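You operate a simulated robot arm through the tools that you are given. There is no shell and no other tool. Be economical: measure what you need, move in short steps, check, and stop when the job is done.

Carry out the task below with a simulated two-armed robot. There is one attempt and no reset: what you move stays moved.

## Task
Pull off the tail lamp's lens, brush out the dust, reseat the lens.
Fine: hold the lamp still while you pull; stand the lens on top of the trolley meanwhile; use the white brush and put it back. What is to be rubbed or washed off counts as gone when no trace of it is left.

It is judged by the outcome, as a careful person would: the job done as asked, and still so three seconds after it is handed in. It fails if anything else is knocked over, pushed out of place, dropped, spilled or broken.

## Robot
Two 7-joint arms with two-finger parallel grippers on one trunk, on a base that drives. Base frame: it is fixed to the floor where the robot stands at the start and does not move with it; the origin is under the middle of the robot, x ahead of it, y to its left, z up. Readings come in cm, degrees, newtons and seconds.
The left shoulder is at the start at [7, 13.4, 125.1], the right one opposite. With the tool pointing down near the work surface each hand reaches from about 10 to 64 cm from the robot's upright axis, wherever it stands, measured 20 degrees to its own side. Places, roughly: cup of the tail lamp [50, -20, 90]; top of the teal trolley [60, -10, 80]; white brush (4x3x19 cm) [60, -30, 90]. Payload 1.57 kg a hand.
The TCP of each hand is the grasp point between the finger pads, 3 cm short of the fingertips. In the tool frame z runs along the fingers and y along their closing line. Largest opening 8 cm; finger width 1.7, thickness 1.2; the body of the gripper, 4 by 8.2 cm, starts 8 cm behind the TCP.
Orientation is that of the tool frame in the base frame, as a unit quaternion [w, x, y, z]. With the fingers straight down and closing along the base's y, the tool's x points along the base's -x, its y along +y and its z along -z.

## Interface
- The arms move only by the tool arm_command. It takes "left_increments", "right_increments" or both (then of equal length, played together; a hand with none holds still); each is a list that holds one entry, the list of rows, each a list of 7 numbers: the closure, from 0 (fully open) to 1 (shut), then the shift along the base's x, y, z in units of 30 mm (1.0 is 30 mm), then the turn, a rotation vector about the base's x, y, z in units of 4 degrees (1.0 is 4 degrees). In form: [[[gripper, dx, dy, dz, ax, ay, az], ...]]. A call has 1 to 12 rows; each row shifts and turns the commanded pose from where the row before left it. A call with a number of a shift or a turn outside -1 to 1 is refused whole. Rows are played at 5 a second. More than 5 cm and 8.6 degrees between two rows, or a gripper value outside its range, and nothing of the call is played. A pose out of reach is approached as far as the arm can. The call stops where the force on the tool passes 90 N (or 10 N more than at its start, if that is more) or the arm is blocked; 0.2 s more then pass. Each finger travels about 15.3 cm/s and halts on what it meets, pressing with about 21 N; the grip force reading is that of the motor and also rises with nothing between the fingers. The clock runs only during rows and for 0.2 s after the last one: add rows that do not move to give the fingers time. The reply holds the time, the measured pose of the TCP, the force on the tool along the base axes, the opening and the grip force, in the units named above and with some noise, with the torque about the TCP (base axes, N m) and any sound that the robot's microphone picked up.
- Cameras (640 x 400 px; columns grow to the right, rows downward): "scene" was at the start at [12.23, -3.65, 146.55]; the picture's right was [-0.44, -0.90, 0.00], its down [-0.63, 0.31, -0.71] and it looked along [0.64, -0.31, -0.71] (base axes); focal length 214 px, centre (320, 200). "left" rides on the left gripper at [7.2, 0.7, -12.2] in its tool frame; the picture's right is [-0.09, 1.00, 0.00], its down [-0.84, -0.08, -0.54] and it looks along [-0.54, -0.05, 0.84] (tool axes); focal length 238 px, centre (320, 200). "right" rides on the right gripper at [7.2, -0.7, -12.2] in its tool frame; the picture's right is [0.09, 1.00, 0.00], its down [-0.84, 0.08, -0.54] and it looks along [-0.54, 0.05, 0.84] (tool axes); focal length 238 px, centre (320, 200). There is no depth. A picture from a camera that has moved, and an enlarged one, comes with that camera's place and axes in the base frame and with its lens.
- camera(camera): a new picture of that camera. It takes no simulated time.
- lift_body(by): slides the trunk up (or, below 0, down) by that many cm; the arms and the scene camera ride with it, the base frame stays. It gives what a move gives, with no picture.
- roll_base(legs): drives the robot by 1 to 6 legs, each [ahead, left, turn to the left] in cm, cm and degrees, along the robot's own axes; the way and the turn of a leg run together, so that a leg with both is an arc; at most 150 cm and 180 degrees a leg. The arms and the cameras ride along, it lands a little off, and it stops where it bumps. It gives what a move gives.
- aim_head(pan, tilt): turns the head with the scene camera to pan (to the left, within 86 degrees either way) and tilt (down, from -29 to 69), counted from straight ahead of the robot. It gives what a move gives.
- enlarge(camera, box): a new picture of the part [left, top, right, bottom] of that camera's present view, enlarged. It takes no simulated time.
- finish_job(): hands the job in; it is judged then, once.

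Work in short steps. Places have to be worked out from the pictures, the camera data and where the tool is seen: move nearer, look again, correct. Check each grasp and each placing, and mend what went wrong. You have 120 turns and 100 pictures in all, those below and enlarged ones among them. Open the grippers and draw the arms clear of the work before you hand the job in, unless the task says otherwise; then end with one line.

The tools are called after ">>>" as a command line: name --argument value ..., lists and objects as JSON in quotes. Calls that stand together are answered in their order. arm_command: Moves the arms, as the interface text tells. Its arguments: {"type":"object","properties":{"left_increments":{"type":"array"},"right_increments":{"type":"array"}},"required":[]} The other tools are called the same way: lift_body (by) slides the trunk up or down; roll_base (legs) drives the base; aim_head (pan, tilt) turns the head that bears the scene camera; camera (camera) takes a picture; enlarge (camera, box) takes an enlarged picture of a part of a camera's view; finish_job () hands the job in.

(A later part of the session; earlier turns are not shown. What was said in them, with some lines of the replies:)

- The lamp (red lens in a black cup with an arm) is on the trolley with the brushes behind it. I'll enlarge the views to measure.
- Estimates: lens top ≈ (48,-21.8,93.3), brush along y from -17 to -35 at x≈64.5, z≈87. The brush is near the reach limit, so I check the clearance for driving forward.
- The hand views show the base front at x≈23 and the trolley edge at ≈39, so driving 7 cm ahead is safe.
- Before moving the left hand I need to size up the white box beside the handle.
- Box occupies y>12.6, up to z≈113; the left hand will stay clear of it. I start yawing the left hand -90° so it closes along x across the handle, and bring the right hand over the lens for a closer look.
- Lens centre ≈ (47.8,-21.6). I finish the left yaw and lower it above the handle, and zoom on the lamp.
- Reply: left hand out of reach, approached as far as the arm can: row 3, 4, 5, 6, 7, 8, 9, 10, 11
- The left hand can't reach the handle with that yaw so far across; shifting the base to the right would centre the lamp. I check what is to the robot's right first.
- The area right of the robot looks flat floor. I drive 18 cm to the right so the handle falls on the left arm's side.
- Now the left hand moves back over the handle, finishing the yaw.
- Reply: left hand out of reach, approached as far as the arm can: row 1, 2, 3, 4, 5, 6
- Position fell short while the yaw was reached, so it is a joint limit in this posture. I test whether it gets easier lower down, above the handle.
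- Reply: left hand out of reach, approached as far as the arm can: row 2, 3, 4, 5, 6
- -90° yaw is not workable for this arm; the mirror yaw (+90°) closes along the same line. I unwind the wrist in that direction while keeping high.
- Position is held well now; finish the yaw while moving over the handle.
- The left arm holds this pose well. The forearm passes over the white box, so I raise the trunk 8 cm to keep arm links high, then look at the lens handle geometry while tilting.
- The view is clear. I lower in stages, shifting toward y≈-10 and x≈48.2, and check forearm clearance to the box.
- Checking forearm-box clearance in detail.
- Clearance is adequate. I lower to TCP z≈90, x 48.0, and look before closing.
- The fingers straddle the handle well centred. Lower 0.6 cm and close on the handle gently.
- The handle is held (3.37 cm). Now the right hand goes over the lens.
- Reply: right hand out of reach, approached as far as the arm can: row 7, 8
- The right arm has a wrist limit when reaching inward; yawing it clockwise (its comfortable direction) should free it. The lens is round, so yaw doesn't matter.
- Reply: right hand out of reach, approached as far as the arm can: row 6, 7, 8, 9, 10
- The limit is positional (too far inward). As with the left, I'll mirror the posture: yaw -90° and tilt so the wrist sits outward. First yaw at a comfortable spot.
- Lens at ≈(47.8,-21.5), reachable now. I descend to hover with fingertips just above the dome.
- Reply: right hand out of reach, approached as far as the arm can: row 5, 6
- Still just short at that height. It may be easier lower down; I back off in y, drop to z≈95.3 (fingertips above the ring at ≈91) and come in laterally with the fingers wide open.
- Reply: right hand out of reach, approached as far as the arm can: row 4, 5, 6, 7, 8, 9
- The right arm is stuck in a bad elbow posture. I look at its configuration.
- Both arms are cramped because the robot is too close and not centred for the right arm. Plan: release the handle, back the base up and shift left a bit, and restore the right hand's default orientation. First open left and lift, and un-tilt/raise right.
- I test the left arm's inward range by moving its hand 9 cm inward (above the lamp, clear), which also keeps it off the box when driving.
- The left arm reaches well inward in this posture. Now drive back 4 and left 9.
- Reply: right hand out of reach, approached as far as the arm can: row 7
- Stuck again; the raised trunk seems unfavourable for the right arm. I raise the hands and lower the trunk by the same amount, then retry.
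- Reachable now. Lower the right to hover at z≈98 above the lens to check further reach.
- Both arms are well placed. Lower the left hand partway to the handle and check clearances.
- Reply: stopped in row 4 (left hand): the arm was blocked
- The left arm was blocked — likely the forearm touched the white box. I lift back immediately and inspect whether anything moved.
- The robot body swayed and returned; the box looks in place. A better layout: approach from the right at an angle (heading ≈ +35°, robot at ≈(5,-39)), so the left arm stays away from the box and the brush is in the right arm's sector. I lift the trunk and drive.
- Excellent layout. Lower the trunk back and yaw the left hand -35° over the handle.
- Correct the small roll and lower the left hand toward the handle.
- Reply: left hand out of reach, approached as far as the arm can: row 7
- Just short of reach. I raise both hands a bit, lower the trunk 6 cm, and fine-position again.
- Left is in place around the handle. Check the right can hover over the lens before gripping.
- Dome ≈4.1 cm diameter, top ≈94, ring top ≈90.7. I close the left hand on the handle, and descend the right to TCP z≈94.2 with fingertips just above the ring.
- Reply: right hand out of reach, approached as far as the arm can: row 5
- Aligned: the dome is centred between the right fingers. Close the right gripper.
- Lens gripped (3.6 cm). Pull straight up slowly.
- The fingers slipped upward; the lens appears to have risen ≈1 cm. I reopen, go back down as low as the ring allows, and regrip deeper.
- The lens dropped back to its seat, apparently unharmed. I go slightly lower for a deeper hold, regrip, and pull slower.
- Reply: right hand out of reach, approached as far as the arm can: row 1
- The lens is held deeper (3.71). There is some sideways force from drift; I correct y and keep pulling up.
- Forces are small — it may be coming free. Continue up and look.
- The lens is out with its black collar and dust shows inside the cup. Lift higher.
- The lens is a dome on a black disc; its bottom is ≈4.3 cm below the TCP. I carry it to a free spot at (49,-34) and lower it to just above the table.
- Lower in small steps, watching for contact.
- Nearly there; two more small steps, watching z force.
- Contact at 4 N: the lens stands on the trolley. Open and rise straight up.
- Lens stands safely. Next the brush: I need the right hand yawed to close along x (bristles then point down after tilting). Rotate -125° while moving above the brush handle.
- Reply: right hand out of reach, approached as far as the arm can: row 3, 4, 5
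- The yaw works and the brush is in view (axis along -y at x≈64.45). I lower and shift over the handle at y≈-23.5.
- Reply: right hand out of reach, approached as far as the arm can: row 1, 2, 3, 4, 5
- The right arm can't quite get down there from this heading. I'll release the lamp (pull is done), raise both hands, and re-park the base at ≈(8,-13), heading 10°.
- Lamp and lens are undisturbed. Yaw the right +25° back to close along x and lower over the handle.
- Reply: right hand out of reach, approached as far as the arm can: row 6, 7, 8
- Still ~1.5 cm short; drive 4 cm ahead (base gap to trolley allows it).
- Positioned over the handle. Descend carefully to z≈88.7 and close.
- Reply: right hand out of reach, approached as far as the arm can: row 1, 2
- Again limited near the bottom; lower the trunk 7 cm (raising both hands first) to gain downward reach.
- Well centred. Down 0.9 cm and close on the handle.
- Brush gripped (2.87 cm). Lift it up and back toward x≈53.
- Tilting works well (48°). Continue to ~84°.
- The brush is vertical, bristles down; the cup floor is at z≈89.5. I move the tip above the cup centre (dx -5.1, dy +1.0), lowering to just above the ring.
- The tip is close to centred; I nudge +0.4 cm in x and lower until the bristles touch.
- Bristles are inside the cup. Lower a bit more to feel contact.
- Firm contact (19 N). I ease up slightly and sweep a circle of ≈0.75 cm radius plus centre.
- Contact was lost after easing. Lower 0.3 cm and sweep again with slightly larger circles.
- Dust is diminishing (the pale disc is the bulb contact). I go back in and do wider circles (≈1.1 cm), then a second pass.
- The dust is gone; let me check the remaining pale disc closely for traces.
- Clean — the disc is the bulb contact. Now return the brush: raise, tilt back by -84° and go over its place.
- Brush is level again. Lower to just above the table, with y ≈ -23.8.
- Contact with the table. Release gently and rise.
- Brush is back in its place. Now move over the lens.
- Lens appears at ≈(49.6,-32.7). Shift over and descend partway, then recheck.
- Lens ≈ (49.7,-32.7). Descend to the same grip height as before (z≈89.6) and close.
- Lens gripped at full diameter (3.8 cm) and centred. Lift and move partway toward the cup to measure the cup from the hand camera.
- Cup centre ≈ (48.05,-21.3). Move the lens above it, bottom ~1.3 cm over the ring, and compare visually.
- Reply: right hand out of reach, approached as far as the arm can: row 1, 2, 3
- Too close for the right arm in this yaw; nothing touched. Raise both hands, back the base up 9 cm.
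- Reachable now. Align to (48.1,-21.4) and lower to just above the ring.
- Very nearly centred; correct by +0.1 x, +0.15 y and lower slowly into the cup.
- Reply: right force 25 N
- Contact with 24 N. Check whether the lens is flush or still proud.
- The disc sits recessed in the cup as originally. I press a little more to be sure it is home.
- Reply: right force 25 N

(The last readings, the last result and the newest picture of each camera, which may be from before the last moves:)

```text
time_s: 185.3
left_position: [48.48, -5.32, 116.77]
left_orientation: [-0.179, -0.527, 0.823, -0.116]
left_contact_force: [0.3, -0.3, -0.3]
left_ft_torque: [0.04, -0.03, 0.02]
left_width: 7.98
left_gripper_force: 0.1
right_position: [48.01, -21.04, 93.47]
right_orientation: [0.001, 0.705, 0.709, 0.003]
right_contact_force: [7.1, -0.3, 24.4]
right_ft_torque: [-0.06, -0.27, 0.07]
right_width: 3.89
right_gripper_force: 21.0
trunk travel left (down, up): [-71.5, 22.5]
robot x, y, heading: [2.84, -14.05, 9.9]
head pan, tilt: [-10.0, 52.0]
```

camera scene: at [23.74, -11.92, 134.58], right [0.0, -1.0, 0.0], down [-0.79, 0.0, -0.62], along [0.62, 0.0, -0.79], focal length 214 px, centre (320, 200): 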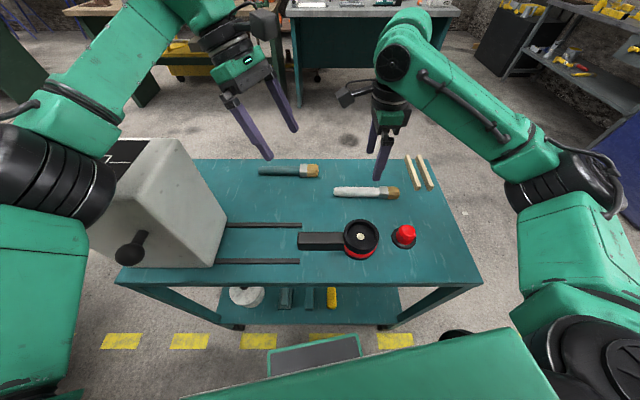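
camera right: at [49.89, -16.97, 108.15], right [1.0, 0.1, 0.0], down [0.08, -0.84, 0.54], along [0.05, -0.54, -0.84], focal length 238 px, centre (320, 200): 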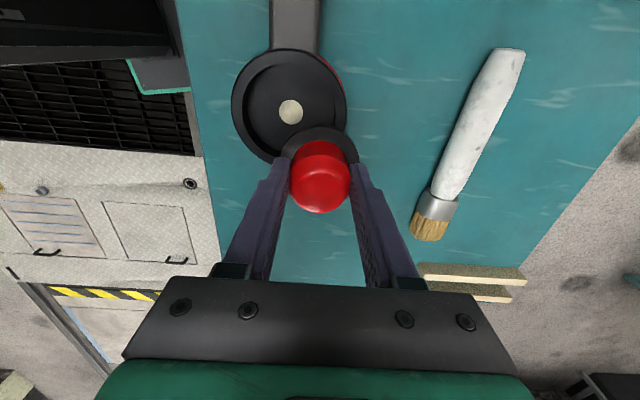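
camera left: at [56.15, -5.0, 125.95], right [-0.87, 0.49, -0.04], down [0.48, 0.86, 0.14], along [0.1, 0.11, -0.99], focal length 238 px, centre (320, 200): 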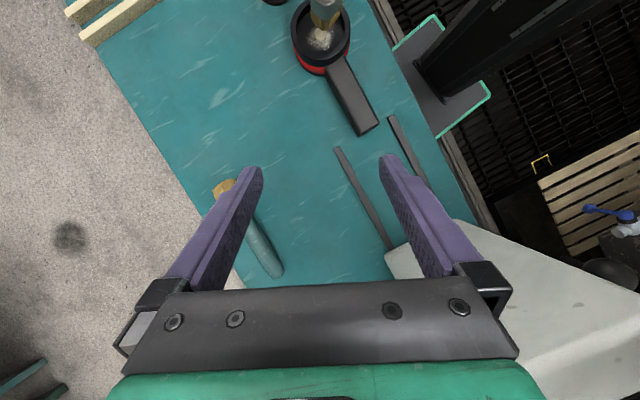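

It moved 0.7 cm at 24 N (seated and/or fingers slid). I release, rise, and will press on the dome top with closed fingers.

>>> arm_command --right_increments '[[[0.4, 0, 0, 0.1, 0, 0, 0], [0.25, 0, 0, 0, 0, 0, 0], [0.2, 0, 0, 0, 0, 0, 0], [0.2, 0, 0, 0.4, 0, 0, 0], [0.2, 0, 0, 0.9, 0, 0, 0], [0.2, 0, 0, 0.9, 0, 0, 0], [0.2, 0, 0, 0.6, 0, 0, 0], [1, 0, 0, 0, 0, 0, 0], [1, 0, 0, 0, 0, 0, 0], [1, 0, 0, 0, 0, 0, 0]]]'

>>> enlarge --camera "scene" --box '[300, 170, 400, 245]'

```text
time_s: 187.5
left_position: [48.48, -5.49, 116.68]
left_orientation: [-0.179, -0.528, 0.822, -0.115]
left_contact_force: [0.3, 0.5, -0.4]
left_ft_torque: [0.0, -0.01, 0.02]
left_width: 7.99
left_gripper_force: 0.0
right_position: [48.14, -21.01, 102.14]
right_orientation: [-0.001, 0.704, 0.71, 0.001]
right_contact_force: [-0.1, -0.2, 0.2]
right_ft_torque: [0.01, -0.03, 0.01]
right_width: 3.94
right_gripper_force: 20.8
trunk travel left (down, up): [-71.5, 22.5]
robot x, y, heading: [2.65, -14.7, 10.1]
head pan, tilt: [-10.0, 52.0]
```

```text
5.33 times, centred on (350, 208) of scene
camera zoom: at [14.98, -13.46, 134.59], right [0.0, -1.0, 0.0], down [-0.79, 0.0, -0.62], along [0.62, 0.0, -0.79], focal length 1144 px, centre (160, 160)
```

zoom: 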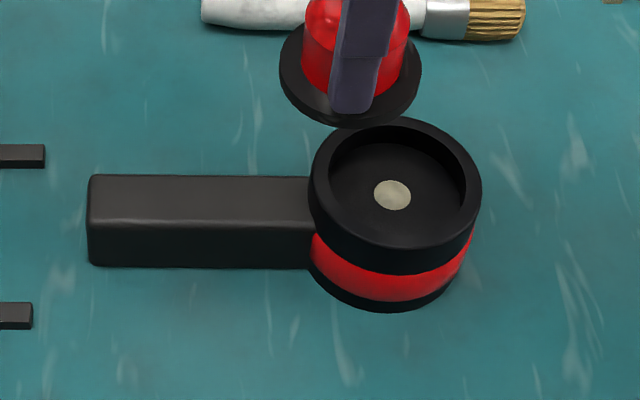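

Important finding: the lens is still in the gripper and the cup slid ≈3.4 cm in -y — when opening, the fingertips were inside the ring and caught it. The cup stands upright, undamaged. I back off -y to measure the cup with the hand camera exactly as before.

>>> arm_command --right_increments '[[[1, 0, -0.8, 0, 0, 0, 0], [1, 0, -0.8, 0, 0, 0, 0], [1, 0, -0.8, 0, 0, 0, 0], [1, -0.05, -0.8, -0.3, 0, 0, 0], [1, 0, 0, 0, 0, 0, 0]]]'

>>> camera --camera "right"

```text
time_s: 188.7
left_position: [48.49, -5.44, 116.57]
left_orientation: [-0.18, -0.528, 0.822, -0.116]
left_contact_force: [-0.3, 0.4, 0.5]
left_ft_torque: [-0.02, 0.0, 0.0]
left_width: 7.96
left_gripper_force: 0.0
right_position: [47.91, -30.71, 101.3]
right_orientation: [0.001, 0.705, 0.71, 0.001]
right_contact_force: [-0.1, -0.7, 0.5]
right_ft_torque: [-0.02, -0.02, 0.01]
right_width: 3.89
right_gripper_force: 21.4
trunk travel left (down, up): [-71.5, 22.5]
robot x, y, heading: [2.36, -13.99, 10.2]
head pan, tilt: [-10.0, 52.0]
```

```text
6 pictures are left
camera right: at [47.22, -23.38, 113.53], right [1.0, 0.1, 0.0], down [0.08, -0.84, 0.54], along [0.06, -0.54, -0.84], focal length 238 px, centre (320, 200)
```

right: 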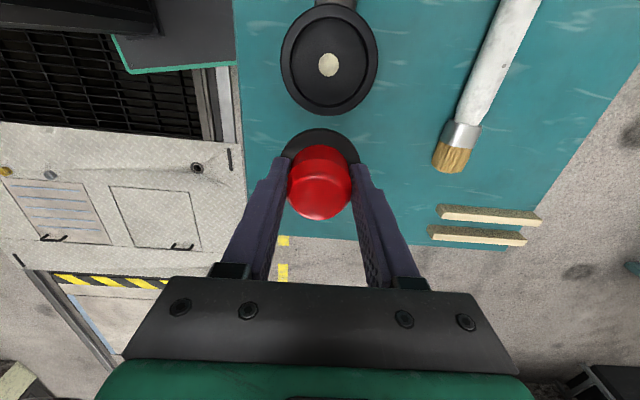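

Cup is now centred ≈(48.15,-24.45). To release safely I must grip the lens higher (fingertips above the ring), so I set the lens back on the trolley at y≈-34 and regrip ~1.3 cm higher.

>>> arm_command --right_increments '[[[1, 0, -0.6, 0, 0, 0, 0], [1, 0, -0.5, -0.4, 0, 0, 0], [1, 0, 0, -0.8, 0, 0, 0], [1, 0, 0, -0.9, 0, 0, 0], [1, 0, 0, -0.9, 0, 0, 0], [1, 0, 0, -0.65, 0, 0, 0], [1, 0, 0, 0, 0, 0, 0]]]'

>>> arm_command --right_increments '[[[1, 0, 0, -0.12, 0, 0, 0], [1, 0, 0, 0, 0, 0, 0]]]'

>>> arm_command --right_increments '[[[1, 0, 0, -0.1, 0, 0, 0], [1, 0, 0, 0, 0, 0, 0]]]'

```text
time_s: 190.3
left_position: [48.55, -5.46, 116.58]
left_orientation: [-0.18, -0.527, 0.823, -0.115]
left_contact_force: [0.1, -0.3, 0.1]
left_ft_torque: [0.02, 0.02, -0.02]
left_width: 8.0
left_gripper_force: 0.0
right_position: [47.89, -34.03, 90.14]
right_orientation: [0.0, 0.705, 0.71, 0.002]
right_contact_force: [0.3, 1.0, -0.4]
right_ft_torque: [0.01, -0.03, -0.01]
right_width: 3.91
right_gripper_force: 21.4
trunk travel left (down, up): [-71.5, 22.5]
robot x, y, heading: [2.54, -14.64, 10.1]
head pan, tilt: [-10.0, 52.0]
```

```text
time_s: 190.9
left_position: [48.47, -5.46, 116.72]
left_orientation: [-0.179, -0.528, 0.822, -0.116]
left_contact_force: [0.3, 0.0, -0.2]
left_ft_torque: [0.0, -0.02, 0.02]
left_width: 7.99
left_gripper_force: 0.1
right_position: [48.0, -33.92, 89.82]
right_orientation: [-0.001, 0.705, 0.709, 0.002]
right_contact_force: [-0.1, 0.4, 0.2]
right_ft_torque: [0.0, 0.0, -0.01]
right_width: 3.94
right_gripper_force: 20.9
trunk travel left (down, up): [-71.5, 22.5]
robot x, y, heading: [2.28, -14.13, 10.3]
head pan, tilt: [-10.0, 52.0]
```

```text
time_s: 191.5
left_position: [48.54, -5.42, 116.66]
left_orientation: [-0.179, -0.528, 0.823, -0.114]
left_contact_force: [0.5, 0.3, -0.1]
left_ft_torque: [-0.02, 0.0, 0.0]
left_width: 8.01
left_gripper_force: 0.1
right_position: [47.85, -33.95, 89.46]
right_orientation: [0.0, 0.705, 0.709, 0.001]
right_contact_force: [-0.9, 0.2, 0.9]
right_ft_torque: [0.01, 0.0, 0.0]
right_width: 3.92
right_gripper_force: 20.6
trunk travel left (down, up): [-71.5, 22.5]
robot x, y, heading: [2.76, -14.19, 10.1]
head pan, tilt: [-10.0, 52.0]
```

>>> arm_command --right_increments '[[[1, 0, 0, -0.08, 0, 0, 0], [1, 0, 0, 0, 0, 0, 0]]]'

>>> arm_command --right_increments '[[[1, 0, 0, -0.08, 0, 0, 0], [1, 0, 0, 0, 0, 0, 0]]]'

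```text
time_s: 192.1
left_position: [48.61, -5.4, 116.68]
left_orientation: [-0.179, -0.528, 0.822, -0.114]
left_contact_force: [0.0, 1.1, -0.6]
left_ft_torque: [0.0, -0.02, 0.0]
left_width: 8.0
left_gripper_force: 0.1
right_position: [47.98, -33.89, 89.35]
right_orientation: [-0.001, 0.705, 0.709, 0.002]
right_contact_force: [1.2, 0.9, 0.7]
right_ft_torque: [0.04, 0.0, 0.01]
right_width: 3.91
right_gripper_force: 20.5
trunk travel left (down, up): [-71.5, 22.5]
robot x, y, heading: [2.56, -14.22, 10.3]
head pan, tilt: [-10.0, 52.0]
```

```text
time_s: 192.7
left_position: [48.48, -5.56, 116.6]
left_orientation: [-0.18, -0.527, 0.822, -0.115]
left_contact_force: [0.7, 0.9, -0.7]
left_ft_torque: [0.01, -0.01, 0.03]
left_width: 7.98
left_gripper_force: 0.0
right_position: [47.97, -34.04, 89.12]
right_orientation: [0.001, 0.705, 0.709, 0.001]
right_contact_force: [1.1, 0.2, -0.5]
right_ft_torque: [0.02, 0.01, -0.02]
right_width: 3.9
right_gripper_force: 20.9
trunk travel left (down, up): [-71.5, 22.5]
robot x, y, heading: [2.58, -14.36, 10.4]
head pan, tilt: [-10.0, 52.0]
```

>>> arm_command --right_increments '[[[1, 0, 0, -0.07, 0, 0, 0], [1, 0, 0, 0, 0, 0, 0]]]'

>>> arm_command --right_increments '[[[1, 0, 0, -0.07, 0, 0, 0], [1, 0, 0, 0, 0, 0, 0]]]'

>>> arm_command --right_increments '[[[1, 0, 0, -0.05, 0, 0, 0], [1, 0, 0, 0, 0, 0, 0]]]'

```text
time_s: 193.3
left_position: [48.43, -5.3, 116.66]
left_orientation: [-0.179, -0.527, 0.823, -0.116]
left_contact_force: [0.0, -0.6, 0.9]
left_ft_torque: [0.02, 0.01, 0.01]
left_width: 7.98
left_gripper_force: 0.1
right_position: [47.96, -33.88, 89.1]
right_orientation: [0.001, 0.705, 0.709, 0.002]
right_contact_force: [2.0, -0.2, 10.0]
right_ft_torque: [0.16, 0.13, 0.02]
right_width: 3.93
right_gripper_force: 20.8
trunk travel left (down, up): [-71.5, 22.5]
robot x, y, heading: [2.55, -14.28, 10.3]
head pan, tilt: [-10.0, 52.0]
```

```text
time_s: 193.9
left_position: [48.41, -5.32, 116.63]
left_orientation: [-0.179, -0.527, 0.822, -0.116]
left_contact_force: [0.0, 0.2, 0.5]
left_ft_torque: [-0.03, 0.03, -0.01]
left_width: 8.0
left_gripper_force: 0.1
right_position: [47.88, -33.89, 88.88]
right_orientation: [0.002, 0.705, 0.709, 0.003]
right_contact_force: [4.9, -2.2, 17.8]
right_ft_torque: [0.25, -0.21, -0.04]
right_width: 3.9
right_gripper_force: 20.7
trunk travel left (down, up): [-71.5, 22.5]
robot x, y, heading: [2.48, -14.21, 10.0]
head pan, tilt: [-10.0, 52.0]
```

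```text
time_s: 194.5
left_position: [48.27, -5.38, 116.77]
left_orientation: [-0.179, -0.527, 0.823, -0.115]
left_contact_force: [-0.8, -0.4, 0.5]
left_ft_torque: [0.0, -0.03, 0.01]
left_width: 8.01
left_gripper_force: 0.0
right_position: [47.86, -33.82, 88.86]
right_orientation: [0.001, 0.705, 0.709, 0.003]
right_contact_force: [6.4, -2.8, 23.2]
right_ft_torque: [-0.14, -0.29, 0.04]
right_width: 3.91
right_gripper_force: 21.0
trunk travel left (down, up): [-71.5, 22.5]
robot x, y, heading: [2.23, -14.39, 10.3]
head pan, tilt: [-10.0, 52.0]
```

Standing on the trolley. Relieve, open, rise 1.2 cm above the contact height and regrip.

>>> arm_command --right_increments '[[[1, 0, 0, 0.12, 0, 0, 0], [0.4, 0, 0, 0, 0, 0, 0], [0.3, 0, 0, 0, 0, 0, 0], [0.2, 0, 0, 0.15, 0, 0, 0], [0.2, 0, 0, 0.23, 0, 0, 0], [0.2, 0, 0, 0, 0, 0, 0], [0.4, 0, 0, 0, 0, 0, 0], [0.48, 0, 0, 0, 0, 0, 0], [0.55, 0, 0, 0, 0, 0, 0], [1, 0, 0, 0, 0, 0, 0], [1, 0, 0, 0, 0, 0, 0]]]'

>>> arm_command --right_increments '[[[1, 0, 0, 0.1, 0, 0, 0], [1, 0, 0, 0.2, 0, 0, 0], [1, 0, 0, 0.7, 0, 0, 0], [1, 0, 0, 0.9, 0, 0, 0], [1, 0, 0, 0.9, 0, 0, 0], [1, 0, 0, 0.9, 0, 0, 0], [1, 0, 0, 0, 0, 0, 0]]]'

>>> camera --camera "right"

```text
time_s: 196.9
left_position: [48.61, -5.51, 116.81]
left_orientation: [-0.18, -0.527, 0.822, -0.115]
left_contact_force: [-0.3, -0.8, 0.4]
left_ft_torque: [0.0, 0.02, 0.02]
left_width: 8.02
left_gripper_force: 0.1
right_position: [47.86, -33.9, 90.01]
right_orientation: [0.0, 0.705, 0.709, 0.001]
right_contact_force: [-0.3, 0.5, 0.2]
right_ft_torque: [0.02, 0.0, 0.0]
right_width: 3.77
right_gripper_force: 20.4
trunk travel left (down, up): [-71.5, 22.5]
robot x, y, heading: [2.69, -14.01, 10.2]
head pan, tilt: [-10.0, 52.0]
```

```text
time_s: 198.5
left_position: [48.61, -5.47, 116.64]
left_orientation: [-0.18, -0.528, 0.822, -0.116]
left_contact_force: [0.2, -1.1, -0.7]
left_ft_torque: [0.01, -0.01, 0.04]
left_width: 8.0
left_gripper_force: 0.0
right_position: [47.96, -33.91, 101.14]
right_orientation: [-0.001, 0.704, 0.71, 0.001]
right_contact_force: [-0.1, 0.3, -1.0]
right_ft_torque: [-0.01, -0.03, 0.01]
right_width: 3.76
right_gripper_force: 21.4
trunk travel left (down, up): [-71.5, 22.5]
robot x, y, heading: [2.59, -14.15, 10.1]
head pan, tilt: [-10.0, 52.0]
```

```text
5 pictures are left
camera right: at [47.17, -26.82, 113.38], right [1.0, 0.1, 0.0], down [0.08, -0.84, 0.54], along [0.05, -0.54, -0.84], focal length 238 px, centre (320, 200)
```

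right: 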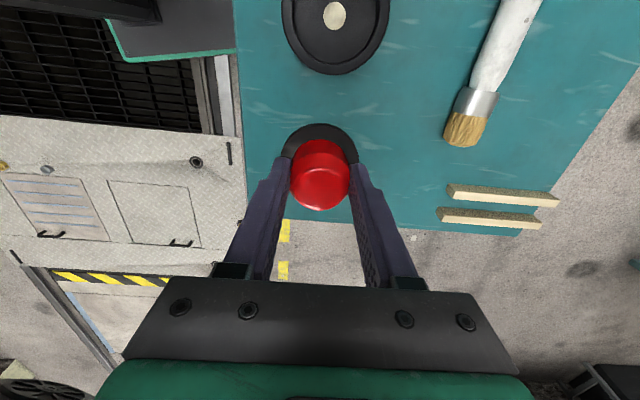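

Grip is clean and aligned like the first insertion. Move over the cup's new centre and lower to just above it.

>>> arm_command --right_increments '[[[1, 0.02, 0.63, 0, 0, 0, 0], [1, 0.02, 0.63, 0, 0, 0, 0], [1, 0.02, 0.63, 0, 0, 0, 0], [1, 0, 0.63, 0, 0, 0, 0], [1, 0, 0.63, 0, 0, 0, 0], [1, 0, 0, -0.5, 0, 0, 0], [1, 0, 0, -0.6, 0, 0, 0], [1, 0, 0, -0.45, 0, 0, 0], [1, 0, 0, 0, 0, 0, 0]]]'

>>> enlarge --camera "scene" --box '[300, 170, 400, 245]'

```text
time_s: 200.5
left_position: [48.59, -5.53, 116.67]
left_orientation: [-0.18, -0.527, 0.823, -0.115]
left_contact_force: [0.5, 0.5, 0.7]
left_ft_torque: [0.04, 0.01, -0.02]
left_width: 7.99
left_gripper_force: 0.0
right_position: [48.2, -24.55, 96.37]
right_orientation: [-0.001, 0.705, 0.709, 0.001]
right_contact_force: [1.1, 0.3, -0.7]
right_ft_torque: [-0.02, -0.04, -0.01]
right_width: 3.77
right_gripper_force: 20.9
trunk travel left (down, up): [-71.5, 22.5]
robot x, y, heading: [2.27, -14.1, 10.1]
head pan, tilt: [-10.0, 52.0]
```

```text
5.33 times, centred on (350, 208) of scene
camera zoom: at [14.97, -13.48, 134.59], right [0.0, -1.0, 0.0], down [-0.79, 0.0, -0.62], along [0.62, 0.0, -0.79], focal length 1144 px, centre (160, 160)
```

zoom: 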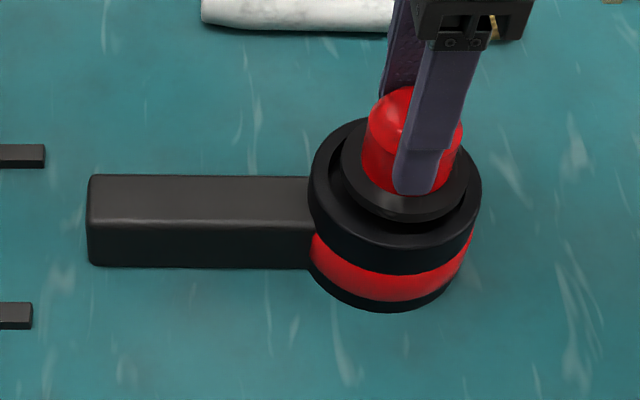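

Well centred. Small +0.1 y correction and lower into the cup.

>>> arm_command --right_increments '[[[1, 0, 0.04, -0.15, 0, 0, 0], [1, 0, 0, -0.2, 0, 0, 0], [1, 0, 0, -0.2, 0, 0, 0], [1, 0, 0, -0.1, 0, 0, 0], [1, 0, 0, 0, 0, 0, 0]]]'

>>> arm_command --right_increments '[[[1, 0, 0, -0.08, 0, 0, 0], [1, 0, 0, 0, 0, 0, 0]]]'

```text
time_s: 201.7
left_position: [48.53, -5.59, 116.68]
left_orientation: [-0.179, -0.528, 0.822, -0.115]
left_contact_force: [0.2, -0.9, 0.2]
left_ft_torque: [-0.01, -0.02, 0.03]
left_width: 8.02
left_gripper_force: 0.0
right_position: [48.18, -24.42, 94.48]
right_orientation: [-0.001, 0.705, 0.71, 0.002]
right_contact_force: [0.8, 0.1, -0.6]
right_ft_torque: [0.04, 0.01, 0.04]
right_width: 3.75
right_gripper_force: 21.2
trunk travel left (down, up): [-71.5, 22.5]
robot x, y, heading: [2.52, -14.53, 10.4]
head pan, tilt: [-10.0, 52.0]
```

```text
time_s: 202.3
left_position: [48.5, -5.47, 116.83]
left_orientation: [-0.179, -0.528, 0.822, -0.116]
left_contact_force: [-0.7, 0.7, 0.4]
left_ft_torque: [0.0, 0.0, -0.01]
left_width: 7.99
left_gripper_force: 0.0
right_position: [48.12, -24.41, 94.53]
right_orientation: [0.002, 0.705, 0.709, 0.003]
right_contact_force: [3.4, -0.4, 14.2]
right_ft_torque: [-0.13, -0.03, 0.02]
right_width: 3.75
right_gripper_force: 20.9
trunk travel left (down, up): [-71.5, 22.5]
robot x, y, heading: [2.44, -14.16, 10.1]
head pan, tilt: [-10.0, 52.0]
```

Contact at the expected seat height. Release here (fingertips above the ring), rise, and close the fingers to press the dome from above.

>>> arm_command --right_increments '[[[1, 0, 0, 0.05, 0, 0, 0], [0.45, 0, 0, 0, 0, 0, 0], [0.35, 0, 0, 0, 0, 0, 0], [0.3, 0, 0, 0, 0, 0, 0], [0.3, 0, 0, 0.2, 0, 0, 0], [0.3, 0, 0, 0.6, 0, 0, 0], [0.3, 0, 0, 0.8, 0, 0, 0], [0.3, 0, 0, 0.5, 0, 0, 0], [0.3, 0, 0, 0, 0, 0, 0]]]'

>>> enlarge --camera "scene" --box '[300, 170, 400, 245]'

```text
time_s: 204.3
left_position: [48.6, -5.46, 116.7]
left_orientation: [-0.18, -0.527, 0.823, -0.115]
left_contact_force: [0.3, 0.9, 0.0]
left_ft_torque: [0.02, -0.02, -0.01]
left_width: 8.01
left_gripper_force: 0.1
right_position: [48.07, -24.37, 100.78]
right_orientation: [0.0, 0.706, 0.709, 0.001]
right_contact_force: [-0.1, 0.2, -0.1]
right_ft_torque: [-0.01, -0.02, -0.01]
right_width: 5.59
right_gripper_force: 0.0
trunk travel left (down, up): [-71.5, 22.5]
robot x, y, heading: [2.59, -13.95, 10.0]
head pan, tilt: [-10.0, 52.0]
```

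```text
5.33 times, centred on (350, 208) of scene
camera zoom: at [14.99, -13.47, 134.59], right [0.0, -1.0, 0.0], down [-0.79, 0.0, -0.62], along [0.62, 0.0, -0.79], focal length 1144 px, centre (160, 160)
```

zoom: 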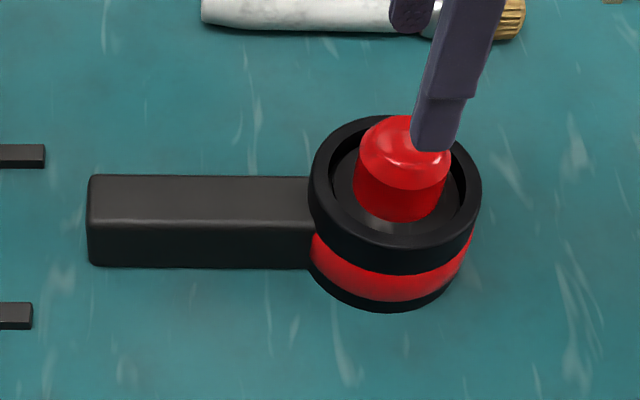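

Lens sits in the cup. Now press the dome with closed fingertips.

>>> arm_command --right_increments '[[[1, 0, 0, 0, 0, 0, 0], [1, 0, 0, 0, 0, 0, 0], [1, 0, 0, -0.5, 0, 0, 0], [1, 0, 0, -0.4, 0, 0, 0], [1, 0, 0, -0.2, 0, 0, 0], [1, 0, 0, 0, 0, 0, 0]]]'

>>> arm_command --right_increments '[[[1, 0, 0, -0.15, 0, 0, 0], [1, 0, 0, -0.1, 0, 0, 0], [1, 0, 0, 0, 0, 0, 0]]]'

```text
time_s: 205.7
left_position: [48.49, -5.51, 116.62]
left_orientation: [-0.179, -0.527, 0.823, -0.114]
left_contact_force: [0.4, 0.4, 0.0]
left_ft_torque: [-0.01, -0.01, -0.02]
left_width: 7.99
left_gripper_force: 0.0
right_position: [48.04, -24.39, 97.55]
right_orientation: [0.0, 0.704, 0.71, 0.002]
right_contact_force: [-0.7, 0.5, 0.0]
right_ft_torque: [0.01, 0.0, 0.0]
right_width: 0.04
right_gripper_force: 20.8
trunk travel left (down, up): [-71.5, 22.5]
robot x, y, heading: [2.32, -13.94, 9.8]
head pan, tilt: [-10.0, 52.0]
```

```text
time_s: 206.5
left_position: [48.39, -5.38, 116.79]
left_orientation: [-0.179, -0.527, 0.823, -0.115]
left_contact_force: [-0.4, 0.5, -0.3]
left_ft_torque: [0.03, -0.01, 0.0]
left_width: 8.02
left_gripper_force: 0.0
right_position: [48.2, -24.44, 96.89]
right_orientation: [0.002, 0.705, 0.709, 0.004]
right_contact_force: [3.6, -1.4, 20.6]
right_ft_torque: [-0.1, -0.12, 0.0]
right_width: 0.01
right_gripper_force: 21.0
trunk travel left (down, up): [-71.5, 22.5]
robot x, y, heading: [2.85, -14.48, 10.2]
head pan, tilt: [-10.0, 52.0]
```

>>> arm_command --right_increments '[[[1, 0, 0, -0.12, 0, 0, 0], [1, 0, 0, 0, 0, 0, 0]]]'

>>> arm_command --right_increments '[[[1, 0, 0, -0.12, 0, 0, 0], [1, 0, 0, 0, 0, 0, 0]]]'

```text
time_s: 207.1
left_position: [48.02, -5.48, 116.92]
left_orientation: [-0.178, -0.527, 0.822, -0.117]
left_contact_force: [0.3, 0.5, 0.2]
left_ft_torque: [-0.02, -0.01, -0.04]
left_width: 8.01
left_gripper_force: 0.1
right_position: [48.07, -24.41, 97.05]
right_orientation: [0.004, 0.706, 0.708, 0.008]
right_contact_force: [8.1, -4.7, 49.5]
right_ft_torque: [-0.28, -0.25, 0.04]
right_width: 0.0
right_gripper_force: 20.9
trunk travel left (down, up): [-71.5, 22.5]
robot x, y, heading: [2.75, -14.52, 9.8]
head pan, tilt: [-10.0, 52.0]
```

```text
time_s: 207.7
left_position: [47.89, -5.48, 116.9]
left_orientation: [-0.177, -0.528, 0.823, -0.117]
left_contact_force: [-0.1, -0.1, 0.0]
left_ft_torque: [0.05, -0.02, -0.01]
left_width: 8.01
left_gripper_force: 0.0
right_position: [47.97, -24.39, 97.01]
right_orientation: [0.007, 0.707, 0.707, 0.012]
right_contact_force: [8.9, -5.6, 65.3]
right_ft_torque: [-0.35, -0.19, 0.03]
right_width: 0.02
right_gripper_force: 21.1
trunk travel left (down, up): [-71.5, 22.5]
robot x, y, heading: [2.66, -14.39, 9.7]
head pan, tilt: [-10.0, 52.0]
```

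Solid at 65 N with no further travel: the lens is fully seated. Now I rise and go to the -y side of the cup to slide the lamp back to its original place (+3.3 cm).

>>> arm_command --right_increments '[[[1, 0, 0, 0.4, 0, 0, 0], [1, 0, 0, 0.8, 0, 0, 0], [1, 0, -0.8, 0.2, 0, 0, 0], [1, 0, -0.8, 0, 0, 0, 0], [1, 0.03, -0.8, 0, 0, 0, 0], [1, 0, 0, -0.8, 0, 0, 0], [1, 0, 0, -0.8, 0, 0, 0], [1, 0, 0, -0.8, 0, 0, 0], [1, 0, 0, -0.8, 0, 0, 0], [1, 0, 0, 0, 0, 0, 0]]]'

>>> enlarge --camera "scene" --box '[280, 160, 420, 250]'

```text
time_s: 209.9
left_position: [48.57, -5.42, 116.6]
left_orientation: [-0.18, -0.527, 0.823, -0.115]
left_contact_force: [-0.4, 0.7, 0.1]
left_ft_torque: [0.0, 0.0, 0.01]
left_width: 7.98
left_gripper_force: 0.1
right_position: [48.27, -31.71, 90.55]
right_orientation: [0.0, 0.705, 0.709, 0.001]
right_contact_force: [-0.5, 0.2, 0.7]
right_ft_torque: [0.02, 0.02, -0.01]
right_width: 0.01
right_gripper_force: 21.1
trunk travel left (down, up): [-71.5, 22.5]
robot x, y, heading: [2.66, -14.13, 10.3]
head pan, tilt: [-10.0, 52.0]
```

```text
4.44 times, centred on (350, 205) of scene
camera zoom: at [14.96, -13.46, 134.59], right [0.0, -1.0, 0.0], down [-0.79, 0.0, -0.62], along [0.62, 0.0, -0.79], focal length 953 px, centre (187, 178)
```

zoom: 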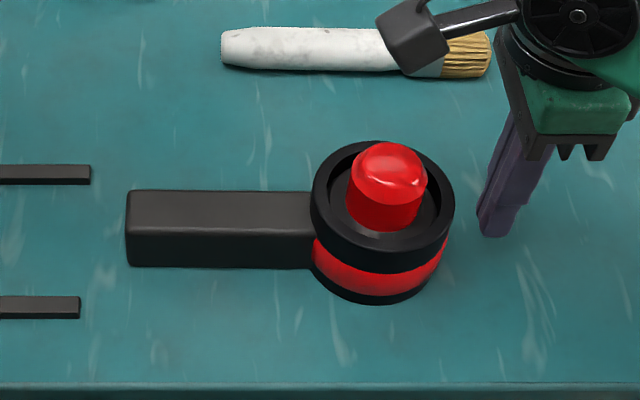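

The dome is properly seated. Push the cup gently +y with the closed fingertips in slow steps.

>>> arm_command --right_increments '[[[1, -0.05, 0.2, 0, 0, 0, 0], [1, 0, 0.2, 0, 0, 0, 0], [1, 0, 0.2, 0, 0, 0, 0], [1, 0, 0.15, 0, 0, 0, 0], [1, 0, 0.15, 0, 0, 0, 0], [1, 0, 0.15, 0, 0, 0, 0], [1, 0, 0.15, 0, 0, 0, 0], [1, 0, 0.15, 0, 0, 0, 0], [1, 0, 0.15, 0, 0, 0, 0], [1, 0, 0.15, 0, 0, 0, 0], [1, 0, 0.1, 0, 0, 0, 0], [1, 0, 0, 0, 0, 0, 0]]]'

>>> enlarge --camera "scene" --box '[280, 160, 420, 250]'

```text
time_s: 212.5
left_position: [48.63, -5.6, 116.68]
left_orientation: [-0.18, -0.527, 0.823, -0.115]
left_contact_force: [-0.5, 0.3, 0.2]
left_ft_torque: [-0.04, -0.03, 0.0]
left_width: 8.01
left_gripper_force: 0.0
right_position: [48.01, -26.42, 90.59]
right_orientation: [0.0, 0.705, 0.709, 0.002]
right_contact_force: [0.3, -2.0, 0.6]
right_ft_torque: [-0.05, -0.01, 0.01]
right_width: 0.02
right_gripper_force: 20.8
trunk travel left (down, up): [-71.5, 22.5]
robot x, y, heading: [2.61, -14.19, 10.4]
head pan, tilt: [-10.0, 52.0]
```

```text
4.44 times, centred on (350, 205) of scene
camera zoom: at [14.96, -13.54, 134.59], right [0.0, -1.0, 0.0], down [-0.79, 0.0, -0.62], along [0.62, 0.0, -0.79], focal length 953 px, centre (187, 178)
```

zoom: 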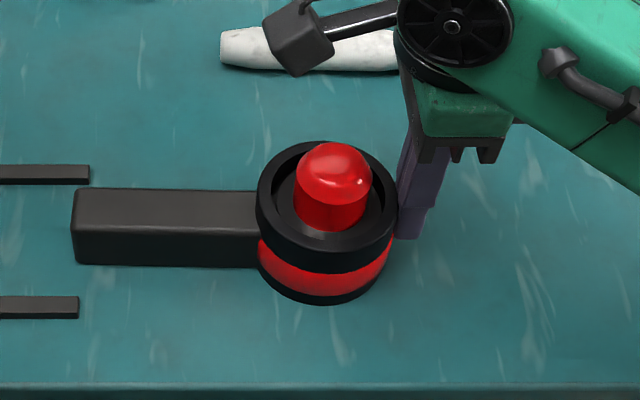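

The lamp is back at its original position with the lens seated. Back off, raise, and open the gripper clear of the work.

>>> arm_command --right_increments '[[[1, 0, -0.5, 0, 0, 0, 0], [1, 0, -0.8, 0, 0, 0, 0], [1, 0, -0.4, 0.6, 0, 0, 0], [1, 0, 0, 0.9, 0, 0, 0], [1, 0, 0, 0.9, 0, 0, 0], [1, 0, 0, 0.9, 0, 0, 0], [0.5, 0, 0, 0.9, 0, 0, 0], [0, -0.3, -0.5, 0.9, 0, 0, 0], [0, -0.5, -0.7, 0.5, 0, 0, 0], [0, -0.5, -0.7, 0, 0, 0, 0], [0, 0, 0, 0, 0, 0, 0]]]'

>>> camera --camera "scene"

```text
time_s: 214.9
left_position: [48.55, -5.42, 116.66]
left_orientation: [-0.18, -0.528, 0.822, -0.115]
left_contact_force: [0.0, 0.1, -0.3]
left_ft_torque: [0.02, 0.04, -0.02]
left_width: 7.98
left_gripper_force: 0.1
right_position: [44.25, -37.08, 107.43]
right_orientation: [0.0, 0.704, 0.71, 0.0]
right_contact_force: [0.5, 0.7, 0.3]
right_ft_torque: [-0.02, 0.0, -0.01]
right_width: 7.98
right_gripper_force: 0.1
trunk travel left (down, up): [-71.5, 22.5]
robot x, y, heading: [2.75, -13.88, 10.0]
head pan, tilt: [-10.0, 52.0]
```

```text
0 pictures are left
camera scene: at [15.02, -13.43, 134.58], right [0.0, -1.0, 0.0], down [-0.79, 0.0, -0.62], along [0.62, 0.0, -0.79], focal length 214 px, centre (320, 200)
```

scene: 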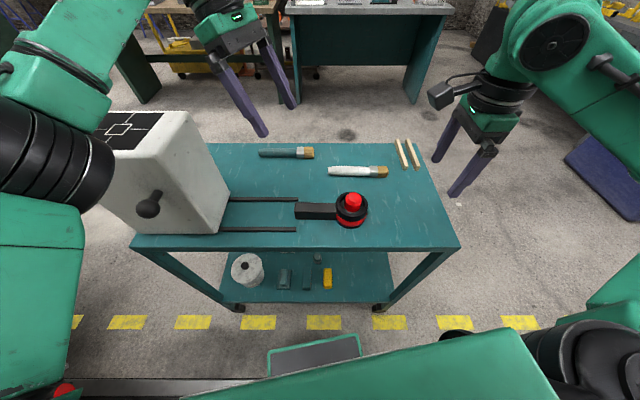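

Everything is in place: lens seated, brush back, box and sticks undisturbed, both grippers open and clear. Handing in.

>>> finish_job

```text
The job is handed in.
```

The lens came off with the lamp held, the dust is brushed out with no trace visible, the lens is back in place (no give at 65 N), and the white brush is back where it was. On the first try at reseating, my fingers caught the cup's ring and moved the lamp about 3.4 cm, possibly lifting it. I reseated the lens and slid the lamp back to its original spot. Earlier, the left arm was briefly blocked, probably by the white box, which still looks in place.
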